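You operate a simulated robot arm through the tools that you are given. There is no shell and no other tool.

You are at the controls of a simulated two-armed robot. One attempt, no reset.

TASK
Find the open lead and move its plug to the rework socket.
Fine: switch the panel test box on; dial each lead in turn from blue to purple and stop there; box off before you move the plug; the others stay in.

The check looks at the end state, three seconds after you hand in, the way a careful person would. Anything else that was tipped, shoved, dropped, spilled or broken makes it a failure.

THE ROBOT
Two 7-joint arms with fingered hands on one trunk that stands fixed in place. Base frame: the origin is at the foot of the trunk, x ahead of it, y to its left, z up. Readings come in mm, rad, newtons and seconds.
The left shoulder is at [70, 142, 1239], the right one opposite. With the tool pointing down near the work surface each hand reaches from about 420 to 800 mm from the base axis, measured 20 degrees to its own side. Payload 3.6 kg a hand.
The TCP of each hand is the grasp point between the finger pads, 25 mm short of the fingertips. In the tool frame z runs along the fingers and y along their closing line. The gripper opens to 88 mm; its body begins 29 mm behind the TCP. The gripper is a hand of 5 fingers: y runs from the thumb to the fingers, the wrist lies at [-13, -97, -162] in the tool frame, and closing takes about 1.5 s.
Orientation is that of the tool frame in the base frame, as [roll, pitch, yaw] about the fixed x, y, z axes, in that order (R = Rz(yaw) Ry(pitch) Rx(roll)). With the fingers straight down and the wrist toward the robot, the tool's x, y and z point along [0, 1, 0], [1, 0, 0] and [0, 0, -1] of the base frame.

THE INTERFACE
- The arms move only by the tool arm_command. It takes "left_rows", "right_rows" or both (then of equal length, played together; a hand with none holds still); each is one flat list of numbers, 7 for each row, row after row: the turn, a rotation vector about the tool's x, y, z in rad, then the shift along the tool's x, y, z in cm, then the opening, from 0 (shut) to 1 (fully open). In form: [rx, ry, rz, x, y, z, fingers, rx, ry, rz, x, y, z, fingers, ...]. A call has 1 to 20 rows; each row is the pose to reach, as a shift and turn from the pose commanded when the call began, along the tool's axes at that moment. Rows are played at 5 a second. More than 50 mm and 0.15 rad between two rows, or a gripper value outside its range, and nothing of the call is played. Where a pose cannot be reached the arm comes as near as it can. A force on the tool above 40 N (or 10 N above the force at the start of the call, whichever is more), or a blocked arm, ends the call early, and 0.2 s more pass. The fingers move at their own pace (about 72 mm/s each) and stop on an object; they squeeze with about 24 N. The grip force told is the motor's: it shows also when the fingers shut on nothing. Time passes only in rows, and 0.2 s behind the last, so rows that repeat a pose let the fingers close. It gives the time, the measured TCP pose, the force on the tool (base axes), the opening and the grip force at its end, in the units of the frame above (readings bear some noise), with the torque about the TCP (base axes, N m) and any sound that the robot's microphone picked up.
- Cameras (640 x 400 px; columns grow to the right, rows downward): "scene" is now at [120.6, -57.1, 1470.7]; the picture's right is [-0.62, -0.78, 0.00], its down [-0.43, 0.34, -0.84] and it looks along [0.65, -0.52, -0.55] (base axes); focal length 277 px, centre (320, 200). "left" rides on the left gripper at [-59, -79, -105] in its tool frame; the picture's right is [-0.73, -0.32, 0.61], its down [0.62, -0.68, 0.38] and it looks along [0.29, 0.66, 0.70] (tool axes); focal length 234 px, centre (320, 200). "right" rides on the right gripper at [59, -79, -105] in its tool frame; the picture's right is [-0.73, 0.32, -0.61], its down [-0.62, -0.68, 0.38] and it looks along [-0.29, 0.66, 0.70] (tool axes); focal length 234 px, centre (320, 200). There is no depth. A picture from a camera that has moved, and an enlarged one, comes with that camera's place and axes in the base frame and with its lens.
- camera(camera): a new picture of that camera. It takes no simulated time.
- slide_trunk(by): slides the trunk up (or, below 0, down) by that many mm; the arms and the scene camera ride with it, the base frame stays. It gives what a move gives, with no picture.
- preshape(shape, hand): the hand has 5 fingers and takes this shape, open, in about a second: jaw (thumb against the fingers, like two jaws); tri (thumb and two fingers); tip (a fingertip pinch); poke (one finger out to press); point (the index stretched); flat (the hand flat); cup (the hand cupped); fist (a fist). The gripper value then closes the fingers along that shape, each until it touches; the sizes above hold for jaw. It gives what a move gives, with no picture.
- pan_tilt(pan, tilt): turns the head with the scene camera to pan (to the left, within 1.501 rad either way) and tilt (down, from -0.506 to 1.204), counted from straight ahead of the robot. It gives what a move gives.
- close_up(camera, box): a new picture of the part [left, top, right, bottom] of that camera's present view, enlarged. It takes no simulated time.
- close_job(): hands the job in; it is judged then, once.

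Places have to be worked out from the pictures, the camera data and where the tool is seen. Open the grippers and draw the arms clear of the work before you hand the job in, unless the task says otherwise.

The tools are called after "Emit:" as a command line: name --argument value ..., lists and objects as JSON in quotes. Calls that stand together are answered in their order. arm_command: Moves the arms, as the interface text tells. Its arguments: {"type":"object","properties":{"left_rows":{"type":"array"},"right_rows":{"type":"array"}},"required":[]} The other tools are called the same way: slide_trunk (by) moves the trunk up or down; preshape (shape, hand) gives the hand a shape; pan_tilt (pan, tilt) turns the head that bears the scene camera; camera (camera) takes a picture; close_up (camera, box) takes an enlarged picture of a part of a camera's view; close_job () hands the job in.

At the start:

```text
t: 0.0
left_tool_pos: [469.5, -51.4, 1253.8]
left_orientation: [-3.142, 0.0, 1.572]
left_force: [0.6, 0.2, 0.0]
left_moment: [-0.02, -0.02, 0.0]
left_grip_width: 87.6
left_grip_force: 0.1
left_shape: jaw
right_tool_pos: [300.1, -405.9, 1313.5]
right_orientation: [-3.141, 0.0, 1.571]
right_force: [1.0, 0.9, -0.5]
right_moment: [0.0, 0.01, -0.02]
right_grip_width: 87.7
right_grip_force: 0.1
right_shape: jaw
trunk travel left (down, up): [-775.0, 165.0]
head pan, tilt (commanded): [-0.674, 0.579]
```

scene: 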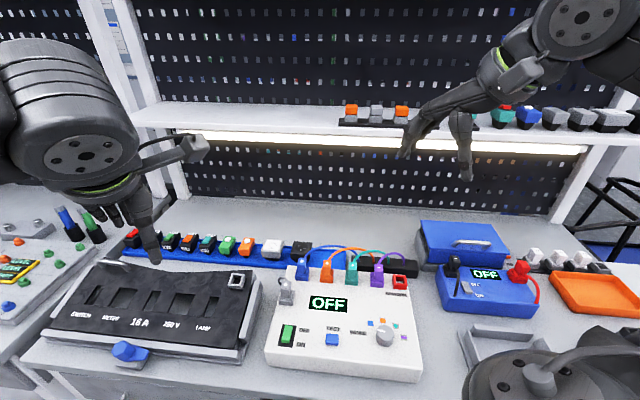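
right: 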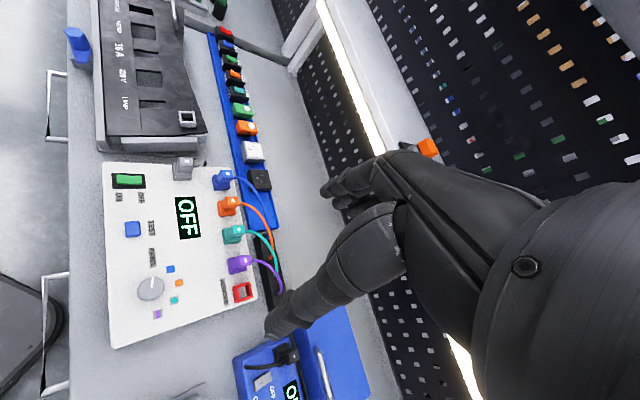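
left: 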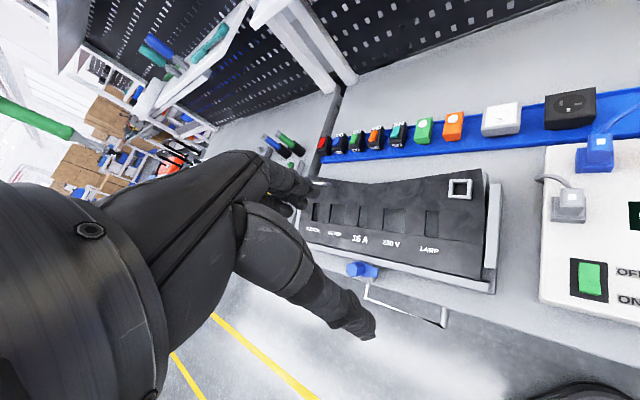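

I start by taking a closer look at the white test box, with its rocker, dial, plugs and red rework socket.

Emit:
close_up --camera "scene" --box '[255, 235, 435, 385]'

Emit:
close_up --camera "right" --box '[90, 140, 310, 360]'

Emit:
close_up --camera "scene" --box '[420, 210, 560, 330]'

```text
2.67 times, centred on (345, 310) of scene
camera zoom: at [120.6, -57.1, 1470.7], right [-0.62, -0.78, 0.0], down [-0.43, 0.34, -0.84], along [0.65, -0.52, -0.55], focal length 739 px, centre (253, -93)
```

zoom: 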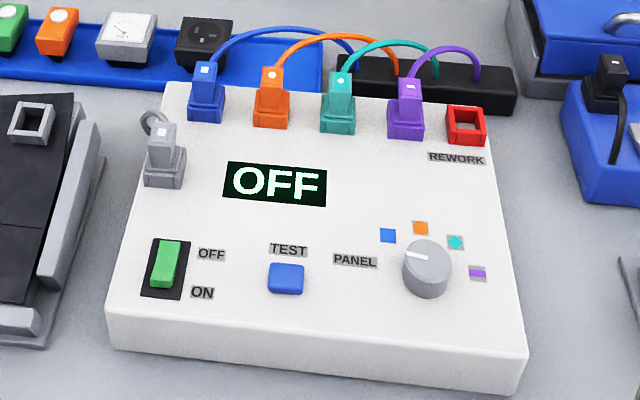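

```text
1.82 times, centred on (200, 250) of right
camera zoom: at [221.1, -346.8, 1420.3], right [0.32, -0.73, 0.61], down [-0.68, -0.62, -0.38], along [0.66, -0.29, -0.7], focal length 426 px, centre (538, 109)
```

zoom: 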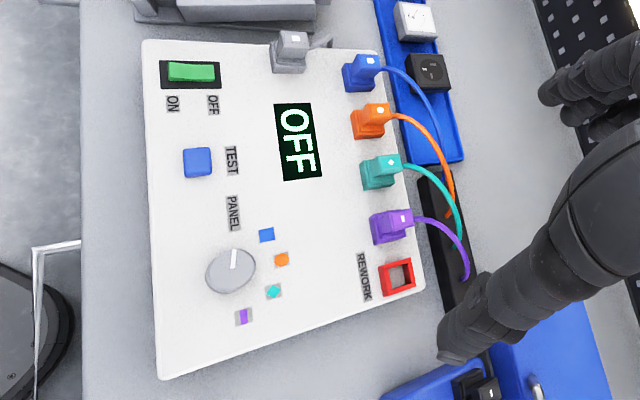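

```text
3.33 times, centred on (490, 270) of scene
camera zoom: at [120.6, -57.1, 1470.7], right [-0.62, -0.78, 0.0], down [-0.43, 0.34, -0.84], along [0.65, -0.52, -0.55], focal length 924 px, centre (-247, -33)
```

zoom: 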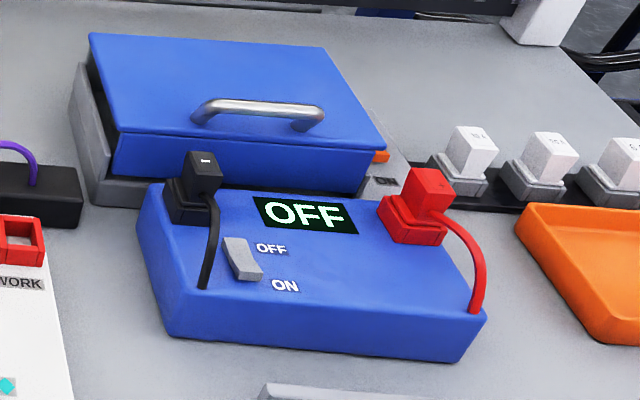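

The white box with five dial positions (PANEL, blue, orange, teal, purple) is the panel test box. By triangulation its knob is near (282,-346,970), the rocker near (400,-202,955) and the rework socket near (347,-476,955). I turn the head to centre the box.

Emit:
pan_tilt --pan -0.83 --tilt 0.92

Emit:
camera --camera "scene"

Emit:
close_up --camera "scene" --box '[200, 100, 440, 250]'

```text
t: 0.8
left_tool_pos: [469.4, -53.8, 1254.7]
left_orientation: [-3.141, -0.001, 1.57]
left_force: [0.0, 0.3, 0.1]
left_moment: [-0.02, 0.01, -0.01]
left_grip_width: 87.9
left_grip_force: 0.1
left_shape: jaw
right_tool_pos: [300.3, -405.5, 1314.1]
right_orientation: [-3.141, 0.0, 1.571]
right_force: [-0.5, 0.1, -0.1]
right_moment: [-0.01, 0.0, -0.01]
right_grip_width: 87.8
right_grip_force: 0.0
right_shape: jaw
trunk travel left (down, up): [-775.0, 165.0]
head pan, tilt (commanded): [-0.831, 0.92]
```

```text
taken
camera scene: at [101.3, -56.4, 1442.7], right [-0.74, -0.67, 0.0], down [-0.54, 0.59, -0.61], along [0.41, -0.45, -0.8], focal length 277 px, centre (320, 200)
```

scene: 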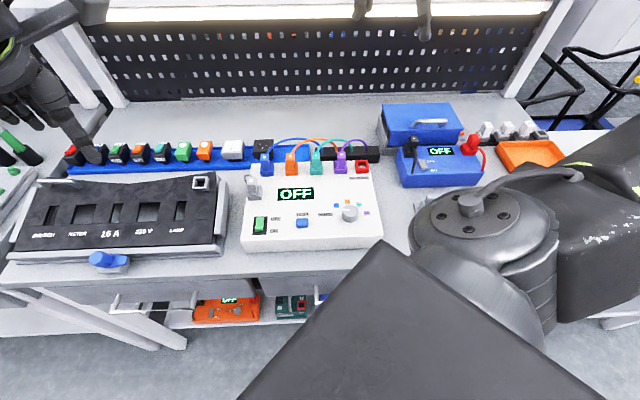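

```text
2.67 times, centred on (320, 175) of scene
camera zoom: at [101.3, -56.4, 1442.7], right [-0.74, -0.67, 0.0], down [-0.54, 0.59, -0.61], along [0.41, -0.45, -0.8], focal length 739 px, centre (320, 267)
```

zoom: 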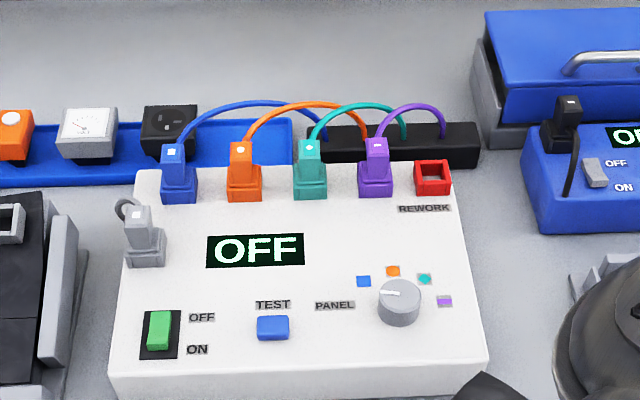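

The new view confirms the positions: rocker (404,-202,953), knob (282,-346,970), rework collar (346,-475,962). I put the right hand in the poke shape and check where the fingertip lies in its own camera.

Emit:
preshape --hand "right" --shape "poke"

Emit:
camera --camera "right"

Emit:
camera --camera "left"

```text
t: 1.7
left_tool_pos: [469.7, -51.6, 1253.3]
left_orientation: [-3.141, 0.0, 1.572]
left_force: [-0.3, 0.2, 0.9]
left_moment: [0.0, 0.0, -0.04]
left_grip_width: 87.7
left_grip_force: 0.1
left_shape: jaw
right_tool_pos: [300.4, -405.5, 1315.2]
right_orientation: [3.141, -0.001, 1.57]
right_force: [0.5, -0.3, -0.7]
right_moment: [0.01, 0.0, 0.01]
right_grip_width: 0.1
right_grip_force: 0.0
right_shape: poke
trunk travel left (down, up): [-775.0, 165.0]
head pan, tilt (commanded): [-0.831, 0.92]
```

```text
taken
camera right: at [221.1, -346.8, 1420.3], right [0.32, -0.73, 0.61], down [-0.68, -0.62, -0.38], along [0.66, -0.29, -0.7], focal length 234 px, centre (320, 200)
```

right: 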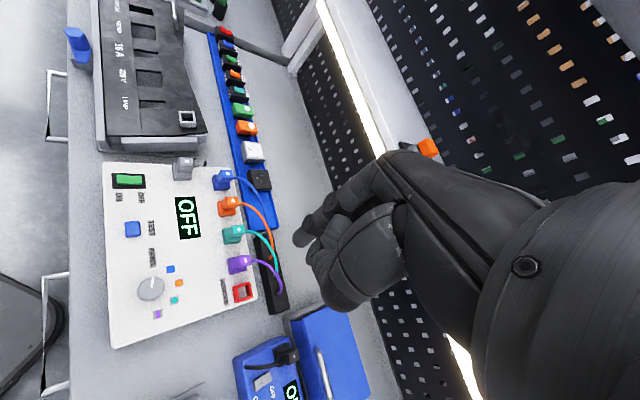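

```text
taken
camera left: at [389.8, -110.0, 1358.8], right [-0.32, -0.73, -0.61], down [-0.68, 0.62, -0.38], along [0.66, 0.29, -0.7], focal length 234 px, centre (320, 200)
```

left: 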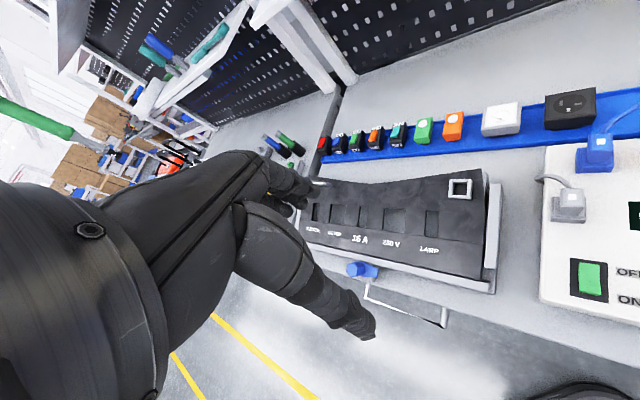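

The fingertip seems to lie near the TCP's axis; I zoom in on it.

Emit:
close_up --camera "right" --box '[260, 130, 460, 330]'

Emit:
pan_tilt --pan -0.9 --tilt 0.3

Emit:
camera --camera "scene"

```text
2.00 times, centred on (360, 230) of right
camera zoom: at [221.1, -346.8, 1420.3], right [0.32, -0.73, 0.61], down [-0.68, -0.62, -0.38], along [0.66, -0.29, -0.7], focal length 468 px, centre (240, 140)
```

zoom: 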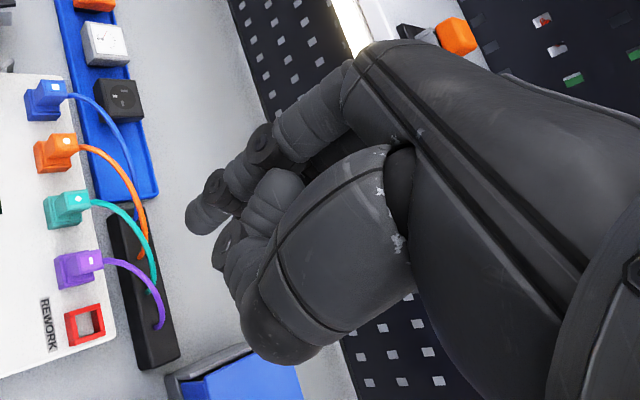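

```text
t: 2.7
left_tool_pos: [470.6, -51.1, 1253.3]
left_orientation: [3.141, 0.0, 1.57]
left_force: [0.2, 0.9, -0.1]
left_moment: [0.0, 0.0, 0.03]
left_grip_width: 87.8
left_grip_force: 0.1
left_shape: jaw
right_tool_pos: [298.9, -404.8, 1314.9]
right_orientation: [-3.141, 0.001, 1.571]
right_force: [-0.2, -0.6, -0.4]
right_moment: [0.0, -0.04, 0.01]
right_grip_width: 0.2
right_grip_force: 0.2
right_shape: poke
trunk travel left (down, up): [-775.0, 165.0]
head pan, tilt (commanded): [-0.901, 0.3]
```

```text
taken
camera scene: at [109.0, -74.6, 1496.2], right [-0.78, -0.62, 0.0], down [-0.18, 0.23, -0.95], along [0.59, -0.75, -0.3], focal length 277 px, centre (320, 200)
```

scene: 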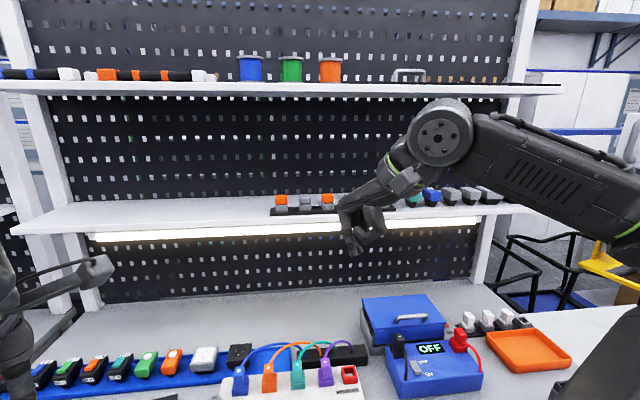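

The hand is visible side-on in the scene view; I enlarge it to triangulate the poking fingertip.

Emit:
close_up --camera "scene" --box '[320, 130, 480, 270]'

```text
2.86 times, centred on (400, 200) of scene
camera zoom: at [109.0, -74.6, 1496.2], right [-0.78, -0.62, 0.0], down [-0.18, 0.23, -0.95], along [0.59, -0.75, -0.3], focal length 792 px, centre (91, 200)
```

zoom: 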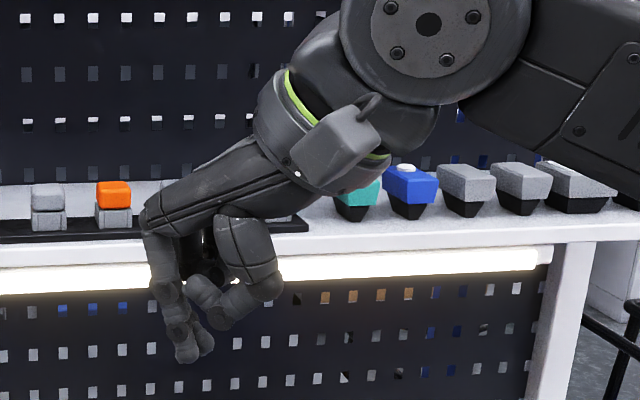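

The poke fingertip is at about tool (6,2,25), i.e. 25 mm ahead of the TCP. Before working I swing the left hand back to the left and turn it so that its camera watches the test box from the side.

Emit:
arm_command --left_rows '[0, 0, 0.146, 0.85, -0.54, -0.36, 1, 0, 0, 0.292, 1.7, -1.08, -0.72, 1, 0, 0, 0.438, 2.55, -1.62, -1.08, 1, 0, 0, 0.584, 3.4, -2.15, -1.45, 1, 0, 0, 0.73, 4.27, -2.7, -1.8, 1, 0, 0, 0.876, 5.1, -3.2, -2.2, 1, 0, 0, 1.022, 6.0, -3.8, -2.5, 1, 0, 0, 1.168, 6.8, -4.3, -2.9, 1, 0, 0, 1.314, 7.7, -4.8, -3.25, 1, 0, 0, 1.46, 8.5, -5.4, -3.6, 1, 0, 0, 1.606, 9.4, -5.9, -4.0, 1, 0, 0, 1.752, 10.25, -6.5, -4.3, 1, 0, 0, 1.9, 11.1, -7.0, -4.7, 1, 0, 0, 1.9, 11.1, -7.0, -4.7, 1]'

Emit:
camera --camera "left"

```text
t: 5.7
left_tool_pos: [400.6, 58.6, 1300.4]
left_orientation: [-3.141, 0.001, -0.331]
left_force: [1.2, -0.3, -0.3]
left_moment: [0.02, -0.02, -0.03]
left_grip_width: 87.7
left_grip_force: 0.0
left_shape: jaw
right_tool_pos: [300.5, -405.6, 1314.8]
right_orientation: [3.141, 0.001, 1.572]
right_force: [0.2, 0.5, 0.7]
right_moment: [0.0, -0.01, -0.02]
right_grip_width: 0.3
right_grip_force: 0.0
right_shape: poke
trunk travel left (down, up): [-775.0, 165.0]
head pan, tilt (commanded): [-0.901, 0.3]
```

```text
taken
camera left: at [368.7, 153.3, 1404.7], right [-0.58, 0.54, -0.61], down [0.81, 0.44, -0.38], along [0.06, -0.72, -0.7], focal length 234 px, centre (320, 200)
```

left: 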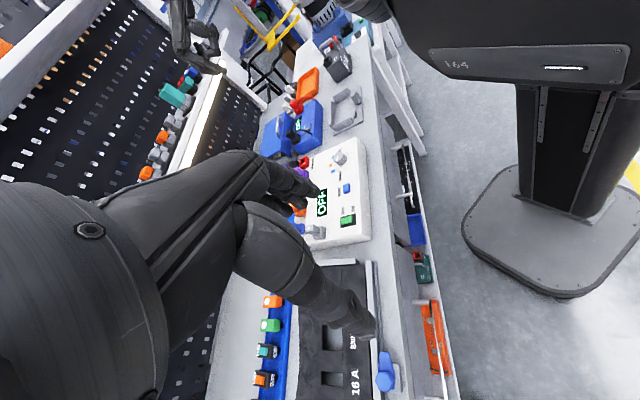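

The left camera now sees the box behind its own fingers; I zoom on the box there and re-aim the head at the box.

Emit:
close_up --camera "left" --box '[280, 130, 390, 250]'

Emit:
pan_tilt --pan -0.8 --tilt 0.9

Emit:
close_up --camera "scene" --box '[220, 180, 340, 260]'

```text
3.33 times, centred on (335, 190) of left
camera zoom: at [368.7, 153.3, 1404.7], right [-0.58, 0.54, -0.61], down [0.81, 0.44, -0.38], along [0.06, -0.72, -0.7], focal length 781 px, centre (270, 233)
```

zoom: 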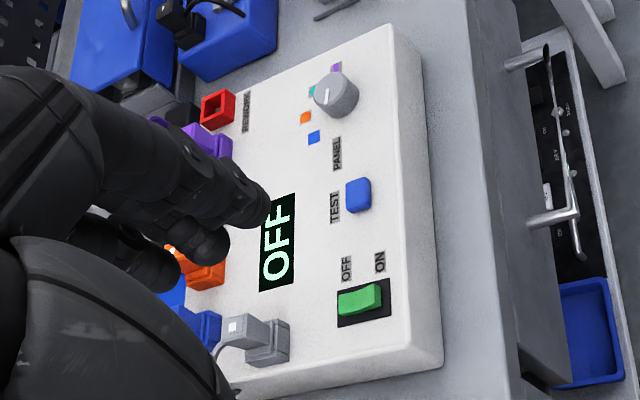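

```text
t: 6.7
left_tool_pos: [400.4, 58.1, 1300.5]
left_orientation: [-3.141, 0.001, -0.331]
left_force: [0.1, 0.2, 0.1]
left_moment: [-0.01, 0.01, 0.02]
left_grip_width: 87.7
left_grip_force: 0.0
left_shape: jaw
right_tool_pos: [300.2, -405.6, 1315.7]
right_orientation: [3.141, -0.001, 1.571]
right_force: [0.0, 0.6, 1.1]
right_moment: [0.01, 0.01, -0.03]
right_grip_width: 0.0
right_grip_force: 0.1
right_shape: poke
trunk travel left (down, up): [-775.0, 165.0]
head pan, tilt (commanded): [-0.799, 0.901]
```

```text
5.00 times, centred on (280, 220) of scene
camera zoom: at [103.6, -55.6, 1444.1], right [-0.72, -0.7, 0.0], down [-0.55, 0.56, -0.62], along [0.43, -0.45, -0.78], focal length 1385 px, centre (520, 100)
```

zoom: 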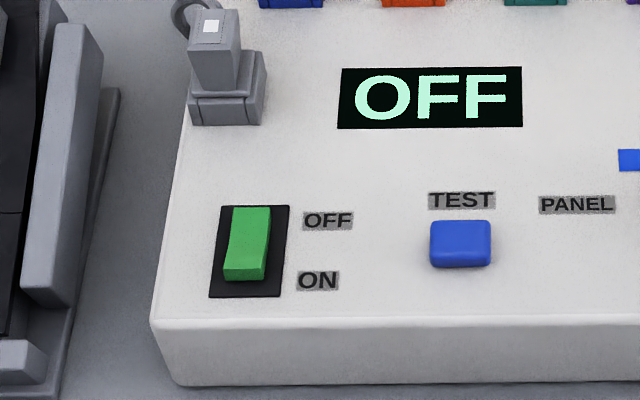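

Both views show the rocker's front (ON) end raised, so I will press that end at about (395,-194). First I check from the left camera that only one finger projects in the poke shape.

Emit:
close_up --camera "left" --box '[150, 0, 260, 80]'

```text
5.00 times, centred on (205, 40) of left
camera zoom: at [368.3, 153.1, 1404.7], right [-0.58, 0.54, -0.61], down [0.81, 0.44, -0.38], along [0.06, -0.72, -0.7], focal length 1171 px, centre (895, 1000)
```

zoom: 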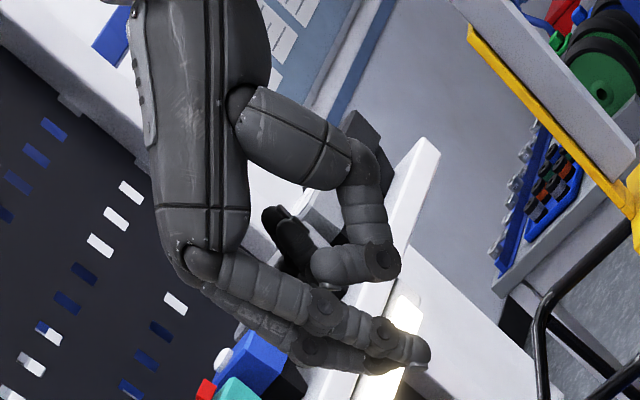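

Index leads with the middle finger about 10 mm shorter beside it, which is fine for pressing. I move the right hand to about (393,-200,1050), above the rocker's ON end.

Emit:
arm_command --right_rows '[0, 0, 0, 2.56, 1.16, 3.3, 0, 0, 0, 0, 5.1, 2.3, 6.6, 0, 0, 0, 0, 7.7, 3.5, 9.9, 0, 0, 0, 0, 10.2, 4.6, 13.2, 0, 0, 0, 0, 12.8, 5.8, 16.5, 0, 0, 0, 0, 15.4, 7.0, 19.8, 0, 0, 0, 0, 17.9, 8.1, 23.1, 0, 0, 0, 0, 20.5, 9.3, 26.4, 0, 0, 0, 0, 20.5, 9.3, 26.4, 0]'

Emit:
camera --camera "scene"

Emit:
camera --camera "right"

Emit:
camera --camera "left"

```text
t: 8.7
left_tool_pos: [399.1, 58.8, 1300.3]
left_orientation: [3.141, -0.001, -0.328]
left_force: [0.0, 0.0, -0.5]
left_moment: [0.04, 0.01, -0.02]
left_grip_width: 87.6
left_grip_force: 0.1
left_shape: jaw
right_tool_pos: [405.6, -199.2, 1047.0]
right_orientation: [3.139, 0.0, 1.572]
right_force: [-0.2, -0.2, -0.5]
right_moment: [0.01, 0.03, 0.02]
right_grip_width: 0.1
right_grip_force: 0.0
right_shape: poke
right hand out of reach, approached as far as the arm can: row 4, 5, 6, 7, 8, 9
trunk travel left (down, up): [-775.0, 165.0]
head pan, tilt (commanded): [-0.799, 0.901]
```

```text
taken
camera scene: at [102.1, -55.7, 1444.1], right [-0.72, -0.7, 0.0], down [-0.55, 0.56, -0.62], along [0.43, -0.45, -0.78], focal length 277 px, centre (320, 200)
```

scene: 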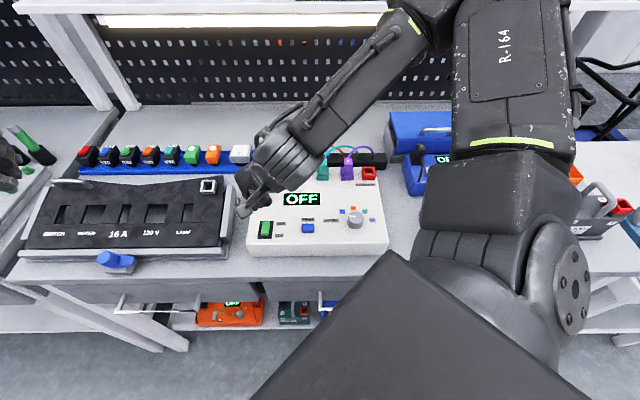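

```text
taken
camera right: at [326.1, -141.1, 1151.5], right [0.32, -0.73, 0.61], down [-0.68, -0.62, -0.38], along [0.66, -0.29, -0.7], focal length 234 px, centre (320, 200)
```

right: 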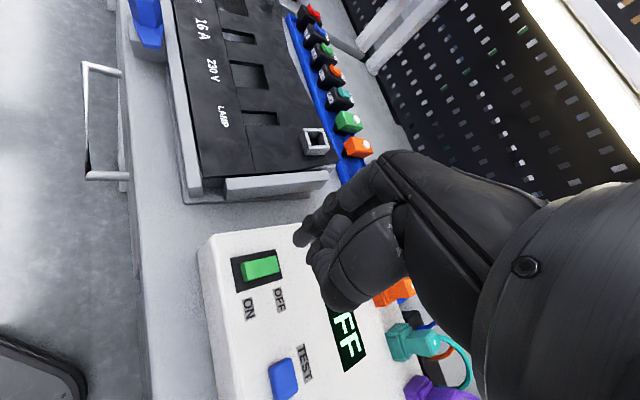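

```text
taken
camera left: at [366.9, 153.0, 1405.2], right [-0.58, 0.54, -0.61], down [0.81, 0.44, -0.38], along [0.06, -0.72, -0.7], focal length 234 px, centre (320, 200)
```

left: 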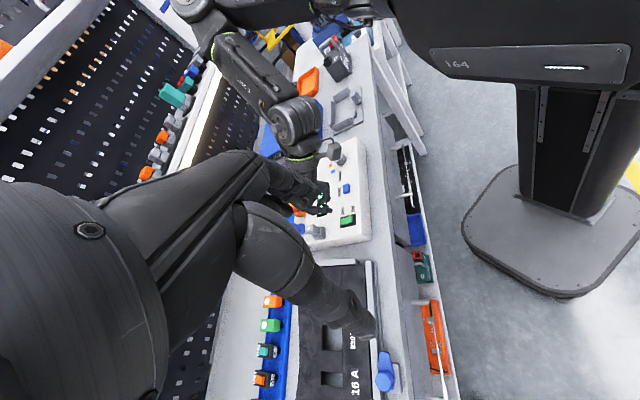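

The arm is at its inner reach limit (12 mm short in x), because the wrist is nearly level with the shoulder. I raise the trunk 150 mm so that the arm has more room to come down near the body.

Emit:
slide_trunk --by 150

Emit:
camera --camera "scene"

```text
t: 10.5
left_tool_pos: [400.0, 57.7, 1450.0]
left_orientation: [-3.141, 0.0, -0.33]
left_force: [0.5, 0.6, 0.1]
left_moment: [0.0, 0.0, 0.02]
left_grip_width: 87.8
left_grip_force: 0.1
left_shape: jaw
right_tool_pos: [406.8, -200.1, 1195.6]
right_orientation: [-3.14, -0.001, 1.571]
right_force: [0.7, 1.4, -0.4]
right_moment: [0.01, -0.01, -0.01]
right_grip_width: 0.0
right_grip_force: 0.1
right_shape: poke
trunk travel left (down, up): [-925.0, 15.0]
head pan, tilt (commanded): [-0.799, 0.901]
```

```text
taken
camera scene: at [103.8, -55.5, 1594.0], right [-0.72, -0.7, 0.0], down [-0.55, 0.56, -0.62], along [0.43, -0.45, -0.78], focal length 277 px, centre (320, 200)
```

scene: 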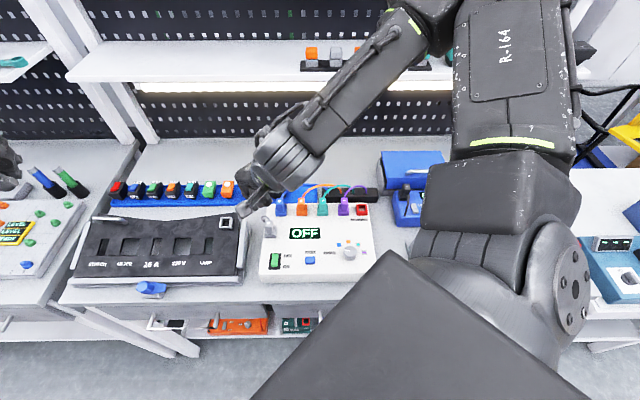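

Trunk is up and the hand is at z≈1196. I descend to about z=1010 above the rocker's ON end and check again.

Emit:
arm_command --right_rows '[0, 0, 0, 0, -0.3, 4, 0, 0, 0, 0, 0, -0.6, 8, 0, 0, 0, 0, 0, -0.9, 12, 0, 0, 0, 0, 0, -1.3, 16, 0, 0, 0, 0, 0, -1.3, 18.6, 0, 0, 0, 0, 0, -1.3, 18.6, 0]'

Emit:
camera --camera "right"

Emit:
close_up --camera "scene" --box '[220, 170, 400, 300]'

```text
t: 11.9
left_tool_pos: [399.5, 58.9, 1451.2]
left_orientation: [3.141, -0.001, -0.33]
left_force: [-0.4, 0.4, -1.0]
left_moment: [0.0, 0.0, -0.01]
left_grip_width: 87.9
left_grip_force: 0.0
left_shape: jaw
right_tool_pos: [393.9, -215.9, 1052.4]
right_orientation: [-3.141, -0.001, 1.57]
right_force: [0.5, -0.4, 0.0]
right_moment: [0.0, 0.0, 0.01]
right_grip_width: 0.0
right_grip_force: 0.0
right_shape: poke
right hand out of reach, approached as far as the arm can: row 4, 5, 6
trunk travel left (down, up): [-925.0, 15.0]
head pan, tilt (commanded): [-0.799, 0.901]
```

```text
taken
camera right: at [315.4, -156.8, 1157.5], right [0.32, -0.73, 0.61], down [-0.68, -0.62, -0.38], along [0.66, -0.29, -0.7], focal length 234 px, centre (320, 200)
```

right: 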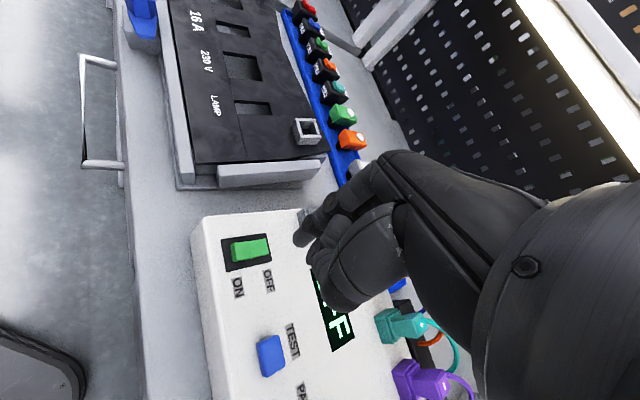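

```text
3.08 times, centred on (310, 235) of scene
camera zoom: at [103.6, -56.0, 1594.0], right [-0.72, -0.7, 0.0], down [-0.55, 0.56, -0.62], along [0.43, -0.45, -0.78], focal length 852 px, centre (351, 92)
```

zoom: 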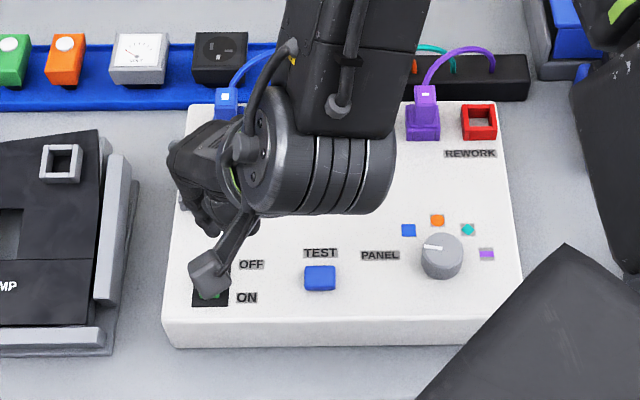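

The default yaw folds the wrist too close to the body, with the radius limited to about 450 mm. The forearm comes in from the right, so I turn the hand about 0.84 rad so that its closing line runs along the box's row direction, which puts the wrist farther out. I lift slightly while turning.

Emit:
arm_command --right_rows '[0, 0, -0.14, 0, 0, -2, 0, 0, 0, -0.28, 0, 0, -4, 0, 0, 0, -0.42, 0, 0, -5, 0, 0, 0, -0.56, 0, 0, -5, 0, 0, 0, -0.7, 0, 0, -5, 0, 0, 0, -0.84, 0, 0, -5, 0, 0, 0, -0.84, 0, 0, -5, 0]'

Emit:
camera --camera "right"

Emit:
camera --camera "scene"

```text
t: 13.5
left_tool_pos: [400.9, 58.3, 1450.1]
left_orientation: [-3.141, 0.0, -0.329]
left_force: [0.1, -0.6, 0.1]
left_moment: [0.02, -0.02, -0.01]
left_grip_width: 87.7
left_grip_force: 0.1
left_shape: jaw
right_tool_pos: [396.2, -216.6, 1099.3]
right_orientation: [3.141, 0.0, 2.412]
right_force: [0.5, -0.4, 0.2]
right_moment: [0.02, -0.04, 0.01]
right_grip_width: 0.2
right_grip_force: 0.1
right_shape: poke
trunk travel left (down, up): [-925.0, 15.0]
head pan, tilt (commanded): [-0.799, 0.901]
```

```text
taken
camera right: at [299.5, -237.1, 1205.0], right [0.76, -0.24, 0.61], down [0.01, -0.92, -0.38], along [0.65, 0.3, -0.7], focal length 234 px, centre (320, 200)
```

right: 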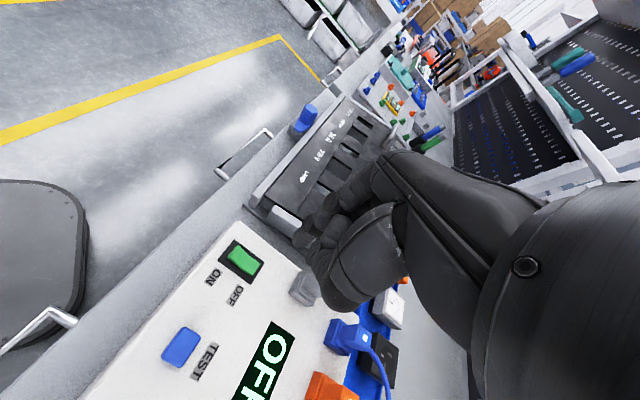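

```text
taken
camera scene: at [103.9, -55.4, 1594.0], right [-0.72, -0.7, 0.0], down [-0.55, 0.56, -0.62], along [0.43, -0.45, -0.78], focal length 277 px, centre (320, 200)
```

scene: 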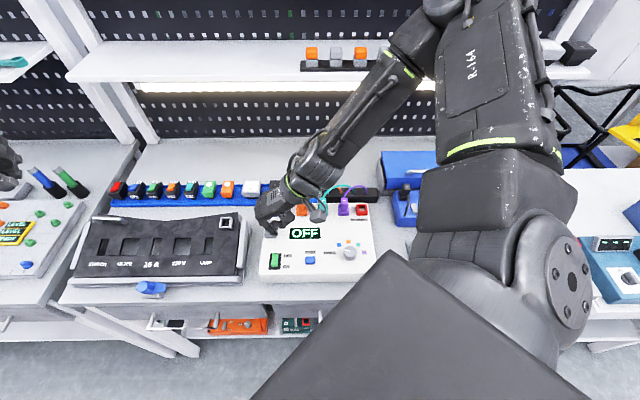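

The new orientation is reached cleanly and the right camera gives the rocker at about (400,-201), consistent with before. I move over its ON end and come down to about 13 mm above contact.

Emit:
arm_command --right_rows '[0, 0, 0, 0.5, 0.65, 2, 0, 0, 0, 0, 0.99, 1.3, 5, 0, 0, 0, 0, 0.99, 1.3, 8, 0, 0, 0, 0, 0.99, 1.3, 10.0, 0, 0, 0, 0, 0.99, 1.3, 10.0, 0]'

Emit:
camera --camera "right"

Emit:
close_up --camera "scene" --box '[220, 180, 360, 290]'

Emit:
camera --camera "left"

```text
t: 14.7
left_tool_pos: [397.8, 56.9, 1451.9]
left_orientation: [-3.14, -0.001, -0.33]
left_force: [-0.1, -0.3, 0.1]
left_moment: [0.01, 0.03, -0.03]
left_grip_width: 87.9
left_grip_force: 0.0
left_shape: jaw
right_tool_pos: [394.8, -212.2, 1023.9]
right_orientation: [-3.141, -0.002, 2.41]
right_force: [-0.8, 0.0, 0.6]
right_moment: [0.0, 0.04, 0.02]
right_grip_width: 0.0
right_grip_force: 0.0
right_shape: poke
right hand out of reach, approached as far as the arm can: row 3, 4, 5
trunk travel left (down, up): [-925.0, 15.0]
head pan, tilt (commanded): [-0.799, 0.901]
```

```text
taken
camera right: at [297.9, -232.6, 1129.6], right [0.76, -0.24, 0.61], down [0.01, -0.92, -0.38], along [0.65, 0.3, -0.7], focal length 234 px, centre (320, 200)
```

right: 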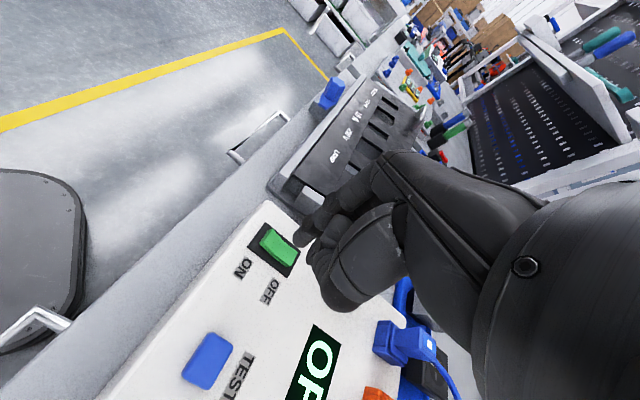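

```text
3.64 times, centred on (290, 235) of scene
camera zoom: at [102.6, -57.9, 1594.0], right [-0.72, -0.7, 0.0], down [-0.55, 0.56, -0.62], along [0.43, -0.44, -0.78], focal length 1007 px, centre (429, 73)
```

zoom: 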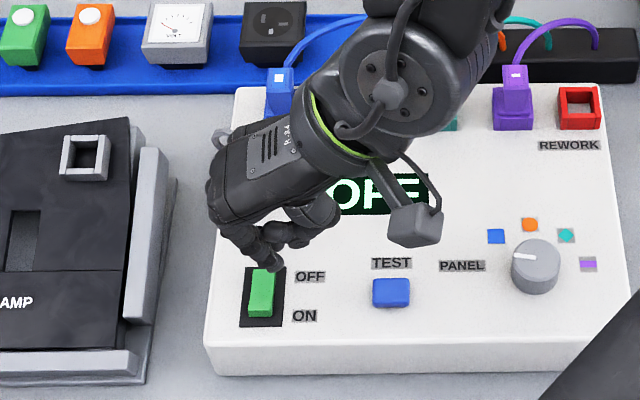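

```text
taken
camera left: at [367.4, 150.7, 1555.2], right [-0.58, 0.54, -0.61], down [0.81, 0.44, -0.38], along [0.06, -0.71, -0.7], focal length 234 px, centre (320, 200)
```

left: 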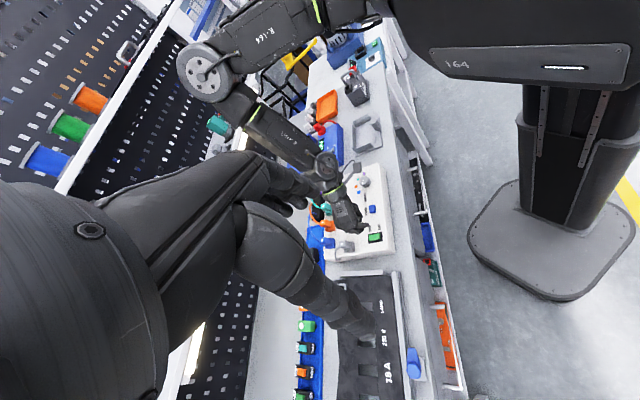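

The arm again stops short at z≈1024, apparently because the forearm is too steep for the wrist. A lower shoulder should make the forearm flatter, so I lift the hand 20 cm and then slide the trunk down 200 mm.

Emit:
arm_command --right_rows '[0, 0, 0, 0, 0, -4, 0, 0, 0, 0, 0, 0, -8, 0, 0, 0, 0, 0, 0, -12, 0, 0, 0, 0, 0, 0, -16, 0, 0, 0, 0, 0, 0, -20, 0, 0, 0, 0, 0, 0, -20, 0]'

Emit:
slide_trunk --by -200

Emit:
camera --camera "scene"

Emit:
camera --camera "left"

```text
t: 16.1
left_tool_pos: [400.5, 57.8, 1449.3]
left_orientation: [3.142, 0.0, -0.328]
left_force: [-0.3, -0.2, 1.1]
left_moment: [0.03, -0.01, 0.0]
left_grip_width: 87.5
left_grip_force: 0.1
left_shape: jaw
right_tool_pos: [396.2, -212.6, 1226.5]
right_orientation: [-3.14, 0.0, 2.41]
right_force: [-0.6, -0.3, 0.7]
right_moment: [-0.01, -0.02, 0.04]
right_grip_width: 0.0
right_grip_force: 0.0
right_shape: poke
trunk travel left (down, up): [-925.0, 15.0]
head pan, tilt (commanded): [-0.799, 0.901]
```

```text
t: 18.3
left_tool_pos: [400.4, 59.3, 1250.4]
left_orientation: [-3.141, 0.001, -0.33]
left_force: [-0.9, 0.4, 0.4]
left_moment: [0.0, 0.0, 0.0]
left_grip_width: 87.9
left_grip_force: 0.1
left_shape: jaw
right_tool_pos: [395.4, -212.8, 1026.3]
right_orientation: [-3.142, -0.001, 2.41]
right_force: [-0.2, -0.2, -0.3]
right_moment: [0.02, -0.01, 0.01]
right_grip_width: 0.0
right_grip_force: 0.1
right_shape: poke
trunk travel left (down, up): [-725.0, 215.0]
head pan, tilt (commanded): [-0.799, 0.901]
```

```text
taken
camera scene: at [103.6, -55.4, 1394.1], right [-0.72, -0.7, 0.0], down [-0.55, 0.56, -0.62], along [0.43, -0.45, -0.78], focal length 277 px, centre (320, 200)
```

scene: 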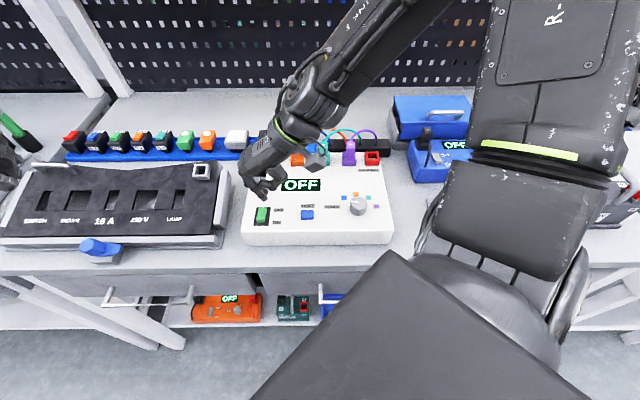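

```text
taken
camera left: at [368.3, 153.2, 1354.7], right [-0.58, 0.54, -0.61], down [0.81, 0.44, -0.38], along [0.06, -0.72, -0.7], focal length 234 px, centre (320, 200)
```

left: 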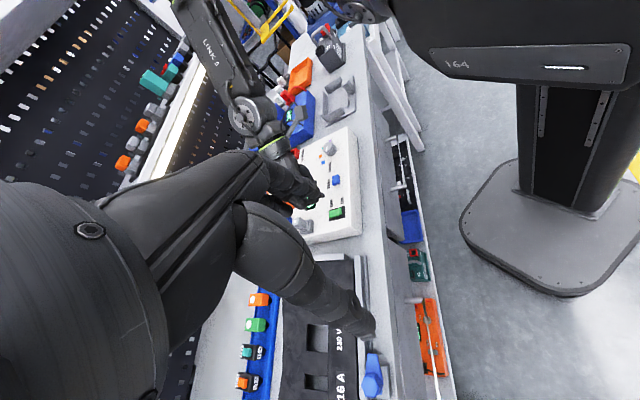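

Now the shoulder is at about 1189 and the hand at (395,-213,1026). I shift over the ON end and go down to about z=997.

Emit:
arm_command --right_rows '[0, 0, 0, 0.35, 0.55, 0, 0, 0, 0, 0, 0.68, 1.09, 1.0, 0, 0, 0, 0, 0.68, 1.09, 2.9, 0, 0, 0, 0, 0.68, 1.09, 2.9, 0]'

Emit:
camera --camera "right"

Emit:
close_up --camera "scene" --box '[220, 150, 340, 240]'

Emit:
close_up --camera "left" --box '[280, 130, 390, 250]'

```text
t: 19.3
left_tool_pos: [400.1, 59.0, 1250.4]
left_orientation: [3.141, 0.0, -0.33]
left_force: [-0.3, 0.3, 0.4]
left_moment: [-0.01, -0.02, -0.03]
left_grip_width: 87.6
left_grip_force: 0.1
left_shape: jaw
right_tool_pos: [397.3, -199.9, 997.7]
right_orientation: [-3.14, 0.001, 2.411]
right_force: [-0.3, -0.3, -0.1]
right_moment: [-0.02, 0.0, -0.02]
right_grip_width: 0.1
right_grip_force: 0.1
right_shape: poke
trunk travel left (down, up): [-725.0, 215.0]
head pan, tilt (commanded): [-0.799, 0.901]
```

```text
taken
camera right: at [300.7, -220.2, 1102.9], right [0.76, -0.24, 0.61], down [0.01, -0.92, -0.38], along [0.65, 0.3, -0.7], focal length 234 px, centre (320, 200)
```

right: 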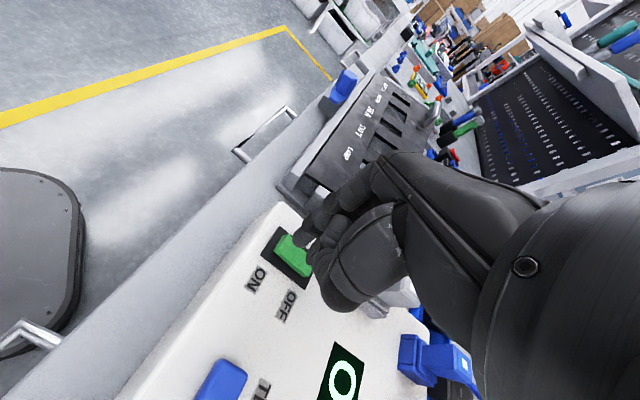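

```text
4.44 times, centred on (280, 195) of scene
camera zoom: at [103.4, -55.0, 1394.1], right [-0.72, -0.7, 0.0], down [-0.55, 0.56, -0.62], along [0.43, -0.45, -0.78], focal length 1231 px, centre (498, 222)
```

zoom: 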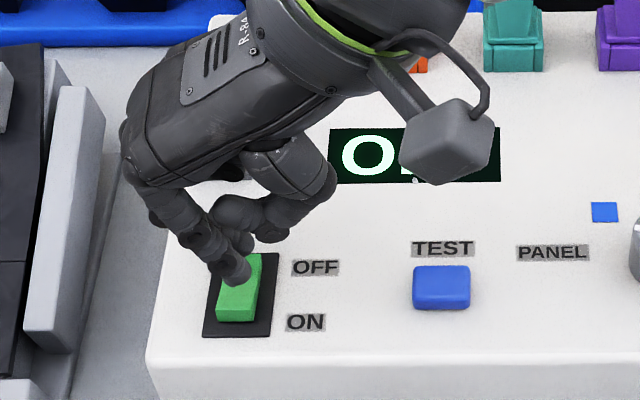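

```text
3.33 times, centred on (335, 190) of left
camera zoom: at [368.2, 153.6, 1354.7], right [-0.58, 0.54, -0.61], down [0.81, 0.44, -0.38], along [0.06, -0.72, -0.7], focal length 781 px, centre (270, 233)
```

zoom: 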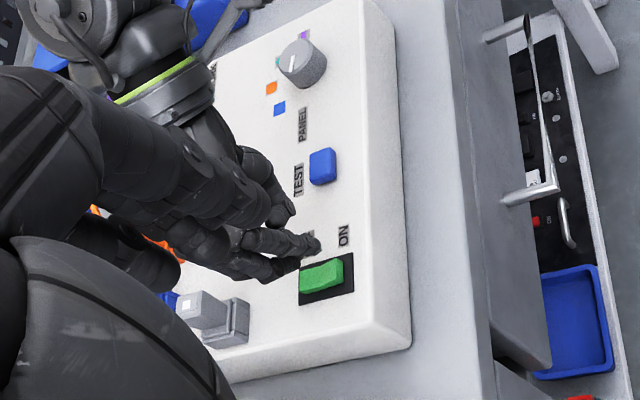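

The fingertip hovers at about (393,-196,972), some 8 mm from the rocker's middle. I shift 5 mm more toward the ON end and press down gradually.

Emit:
arm_command --right_rows '[0, 0, 0, 0.5, 0, 0, 0, 0, 0, 0, 0.5, 0, 0.6, 0, 0, 0, 0, 0.5, 0, 1.0, 0, 0, 0, 0, 0.5, 0, 1.3, 0, 0, 0, 0, 0.5, 0, 1.6, 0, 0, 0, 0, 0.5, 0, 1.9, 0]'

Emit:
close_up --camera "scene" --box '[220, 150, 340, 240]'

Emit:
close_up --camera "left" --box '[280, 130, 390, 250]'

```text
t: 20.7
left_tool_pos: [400.1, 58.4, 1251.2]
left_orientation: [3.141, 0.0, -0.331]
left_force: [-0.5, 0.6, -0.4]
left_moment: [0.0, 0.02, 0.0]
left_grip_width: 87.8
left_grip_force: 0.1
left_shape: jaw
right_tool_pos: [394.4, -196.8, 978.9]
right_orientation: [3.141, 0.0, 2.409]
right_force: [0.5, -0.4, 0.1]
right_moment: [0.03, 0.03, 0.03]
right_grip_width: 0.0
right_grip_force: 0.1
right_shape: poke
trunk travel left (down, up): [-725.0, 215.0]
head pan, tilt (commanded): [-0.799, 0.901]
```

```text
4.44 times, centred on (280, 195) of scene
camera zoom: at [103.9, -55.6, 1394.0], right [-0.72, -0.7, 0.0], down [-0.55, 0.56, -0.62], along [0.43, -0.45, -0.78], focal length 1231 px, centre (498, 222)
```

zoom: 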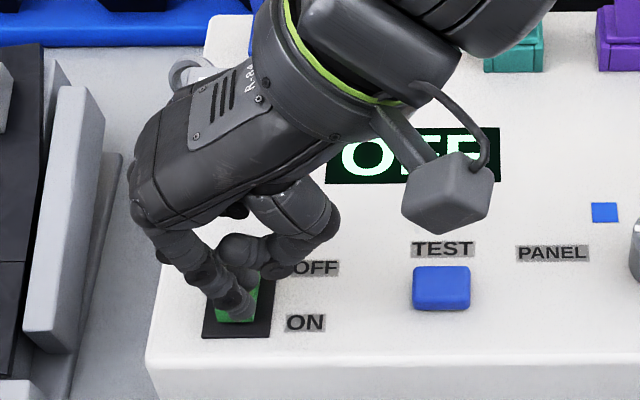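

```text
3.33 times, centred on (335, 190) of left
camera zoom: at [368.6, 153.1, 1354.7], right [-0.58, 0.54, -0.61], down [0.81, 0.44, -0.38], along [0.06, -0.72, -0.7], focal length 781 px, centre (270, 233)
```

zoom: 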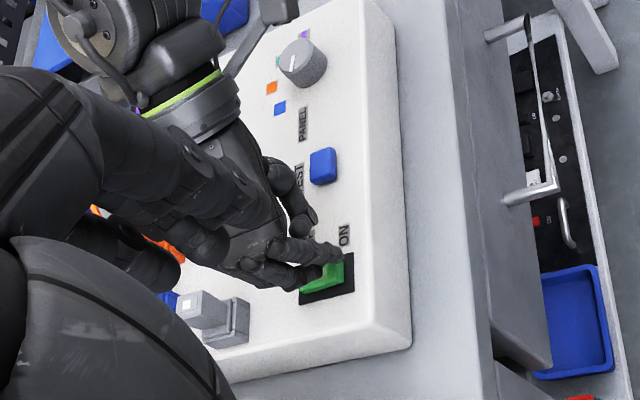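

No contact force yet with the tip at about z=954; I keep pressing down in 2 mm steps.

Emit:
arm_command --right_rows '[0, 0, 0, 0, 0, 0.2, 0, 0, 0, 0, 0, 0, 0.4, 0, 0, 0, 0, 0, 0, 0.6, 0, 0, 0, 0, 0, 0, 0.8, 0]'

Emit:
close_up --camera "scene" --box '[220, 150, 340, 240]'

Emit:
close_up --camera "left" --box '[280, 130, 390, 250]'

```text
t: 21.7
left_tool_pos: [397.3, 60.5, 1250.7]
left_orientation: [-3.141, 0.0, -0.331]
left_force: [-0.1, -0.2, 0.3]
left_moment: [-0.01, -0.04, 0.0]
left_grip_width: 87.7
left_grip_force: 0.0
left_shape: jaw
right_tool_pos: [391.5, -197.1, 974.3]
right_orientation: [3.141, 0.002, 2.41]
right_force: [-1.5, 0.3, 20.0]
right_moment: [-0.2, -0.11, 0.0]
right_grip_width: 0.0
right_grip_force: 0.2
right_shape: poke
trunk travel left (down, up): [-725.0, 215.0]
head pan, tilt (commanded): [-0.799, 0.901]
```

```text
4.44 times, centred on (280, 195) of scene
camera zoom: at [100.8, -54.2, 1394.7], right [-0.72, -0.7, 0.0], down [-0.54, 0.56, -0.62], along [0.43, -0.45, -0.78], focal length 1231 px, centre (498, 222)
```

zoom: 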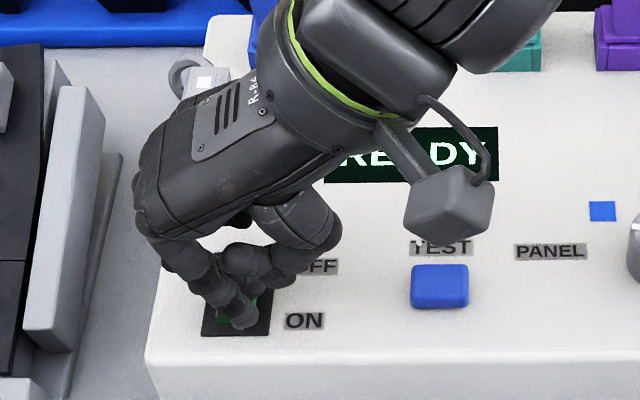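

```text
3.33 times, centred on (335, 190) of left
camera zoom: at [365.7, 154.4, 1355.7], right [-0.58, 0.54, -0.61], down [0.81, 0.44, -0.38], along [0.06, -0.72, -0.69], focal length 781 px, centre (270, 233)
```

zoom: 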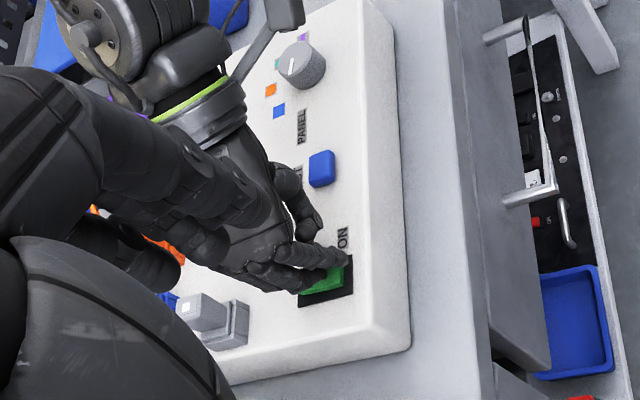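

The display reads READY, so the box is on. I lift the hand straight up 8 cm and look again.

Emit:
arm_command --right_rows '[0, 0, 0, 0, 0, -2, 0, 0, 0, 0, 0, 0, -5, 0, 0, 0, 0, 0, 0, -9, 0, 0, 0, 0, 0, 0, -9, 0]'

Emit:
preshape --hand "right" --shape "tri"

Emit:
camera --camera "right"

Emit:
camera --camera "scene"

Emit:
camera --camera "left"

```text
t: 22.7
left_tool_pos: [401.0, 57.6, 1250.8]
left_orientation: [3.141, 0.001, -0.329]
left_force: [0.5, 0.4, -0.8]
left_moment: [0.01, 0.05, 0.01]
left_grip_width: 87.7
left_grip_force: 0.0
left_shape: jaw
right_tool_pos: [393.6, -197.1, 1058.8]
right_orientation: [-3.139, -0.002, 2.411]
right_force: [0.4, -1.0, 0.5]
right_moment: [-0.03, 0.01, -0.01]
right_grip_width: 0.0
right_grip_force: 0.0
right_shape: poke
trunk travel left (down, up): [-725.0, 215.0]
head pan, tilt (commanded): [-0.799, 0.901]
```

```text
t: 23.6
left_tool_pos: [398.4, 58.8, 1251.1]
left_orientation: [3.141, 0.001, -0.33]
left_force: [-0.1, -0.4, 0.0]
left_moment: [0.02, -0.03, 0.0]
left_grip_width: 87.7
left_grip_force: 0.1
left_shape: jaw
right_tool_pos: [392.9, -195.7, 1060.0]
right_orientation: [3.141, 0.0, 2.41]
right_force: [-0.4, -0.3, -0.3]
right_moment: [0.01, -0.01, 0.0]
right_grip_width: 87.7
right_grip_force: 0.1
right_shape: tri
trunk travel left (down, up): [-725.0, 215.0]
head pan, tilt (commanded): [-0.799, 0.901]
```

```text
taken
camera right: at [296.6, -215.6, 1165.7], right [0.76, -0.24, 0.61], down [0.01, -0.92, -0.38], along [0.65, 0.3, -0.7], focal length 234 px, centre (320, 200)
```

right: 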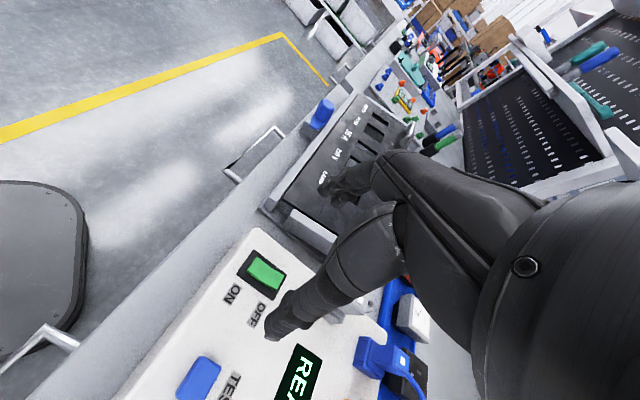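

```text
taken
camera scene: at [103.5, -55.4, 1394.1], right [-0.72, -0.7, 0.0], down [-0.55, 0.56, -0.62], along [0.43, -0.45, -0.78], focal length 277 px, centre (320, 200)
```

scene: 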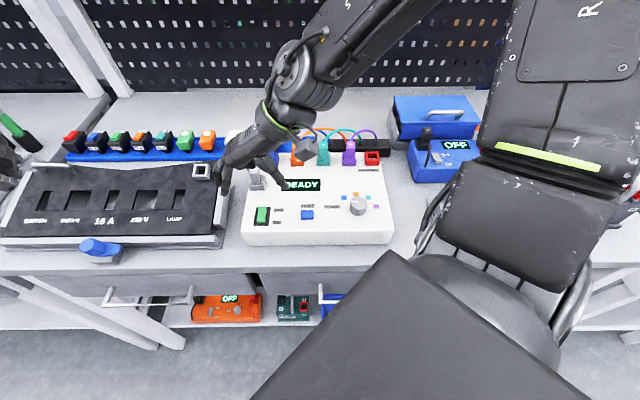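

```text
taken
camera left: at [368.3, 153.2, 1354.7], right [-0.58, 0.54, -0.61], down [0.81, 0.44, -0.38], along [0.06, -0.72, -0.7], focal length 234 px, centre (320, 200)
```

left: 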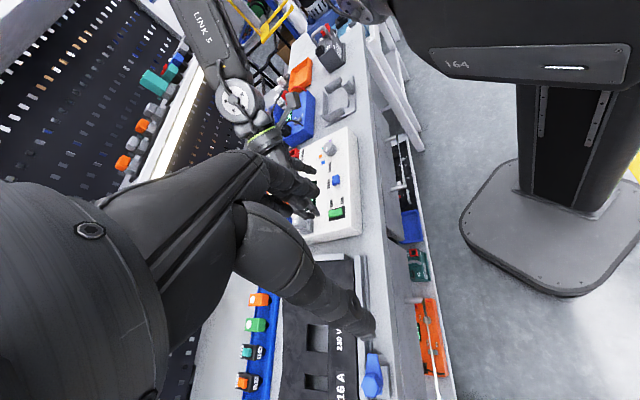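

The box shows READY. I enlarge the scene view for the display text, dial pointer and an accurate knob position.

Emit:
close_up --camera "scene" --box '[235, 130, 405, 250]'

Emit:
close_up --camera "left" --box '[280, 120, 370, 230]'

```text
3.33 times, centred on (320, 190) of scene
camera zoom: at [103.5, -55.4, 1394.1], right [-0.72, -0.7, 0.0], down [-0.55, 0.56, -0.62], along [0.43, -0.45, -0.78], focal length 924 px, centre (320, 233)
```

zoom: 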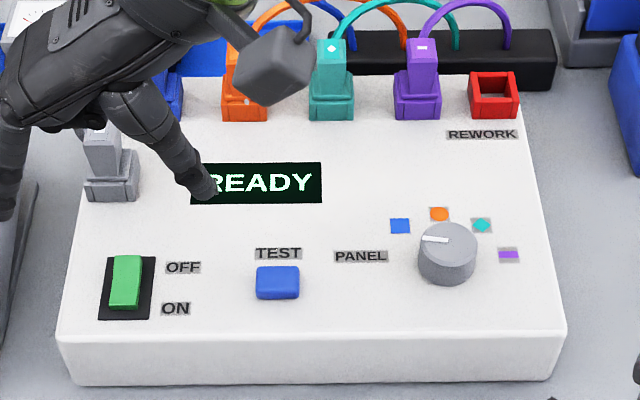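

```text
3.64 times, centred on (325, 175) of left
camera zoom: at [368.3, 153.2, 1354.7], right [-0.58, 0.54, -0.61], down [0.81, 0.44, -0.38], along [0.06, -0.72, -0.7], focal length 852 px, centre (302, 291)
```

zoom: 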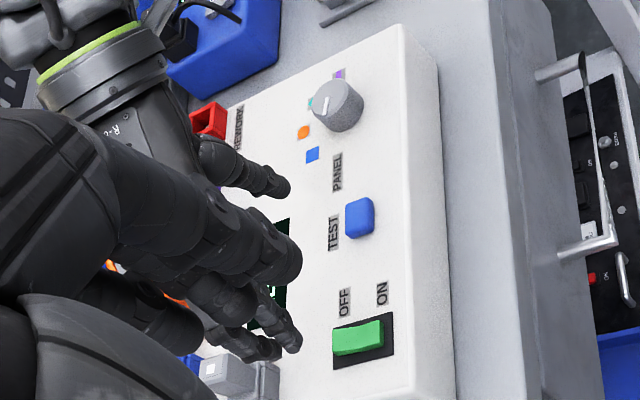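

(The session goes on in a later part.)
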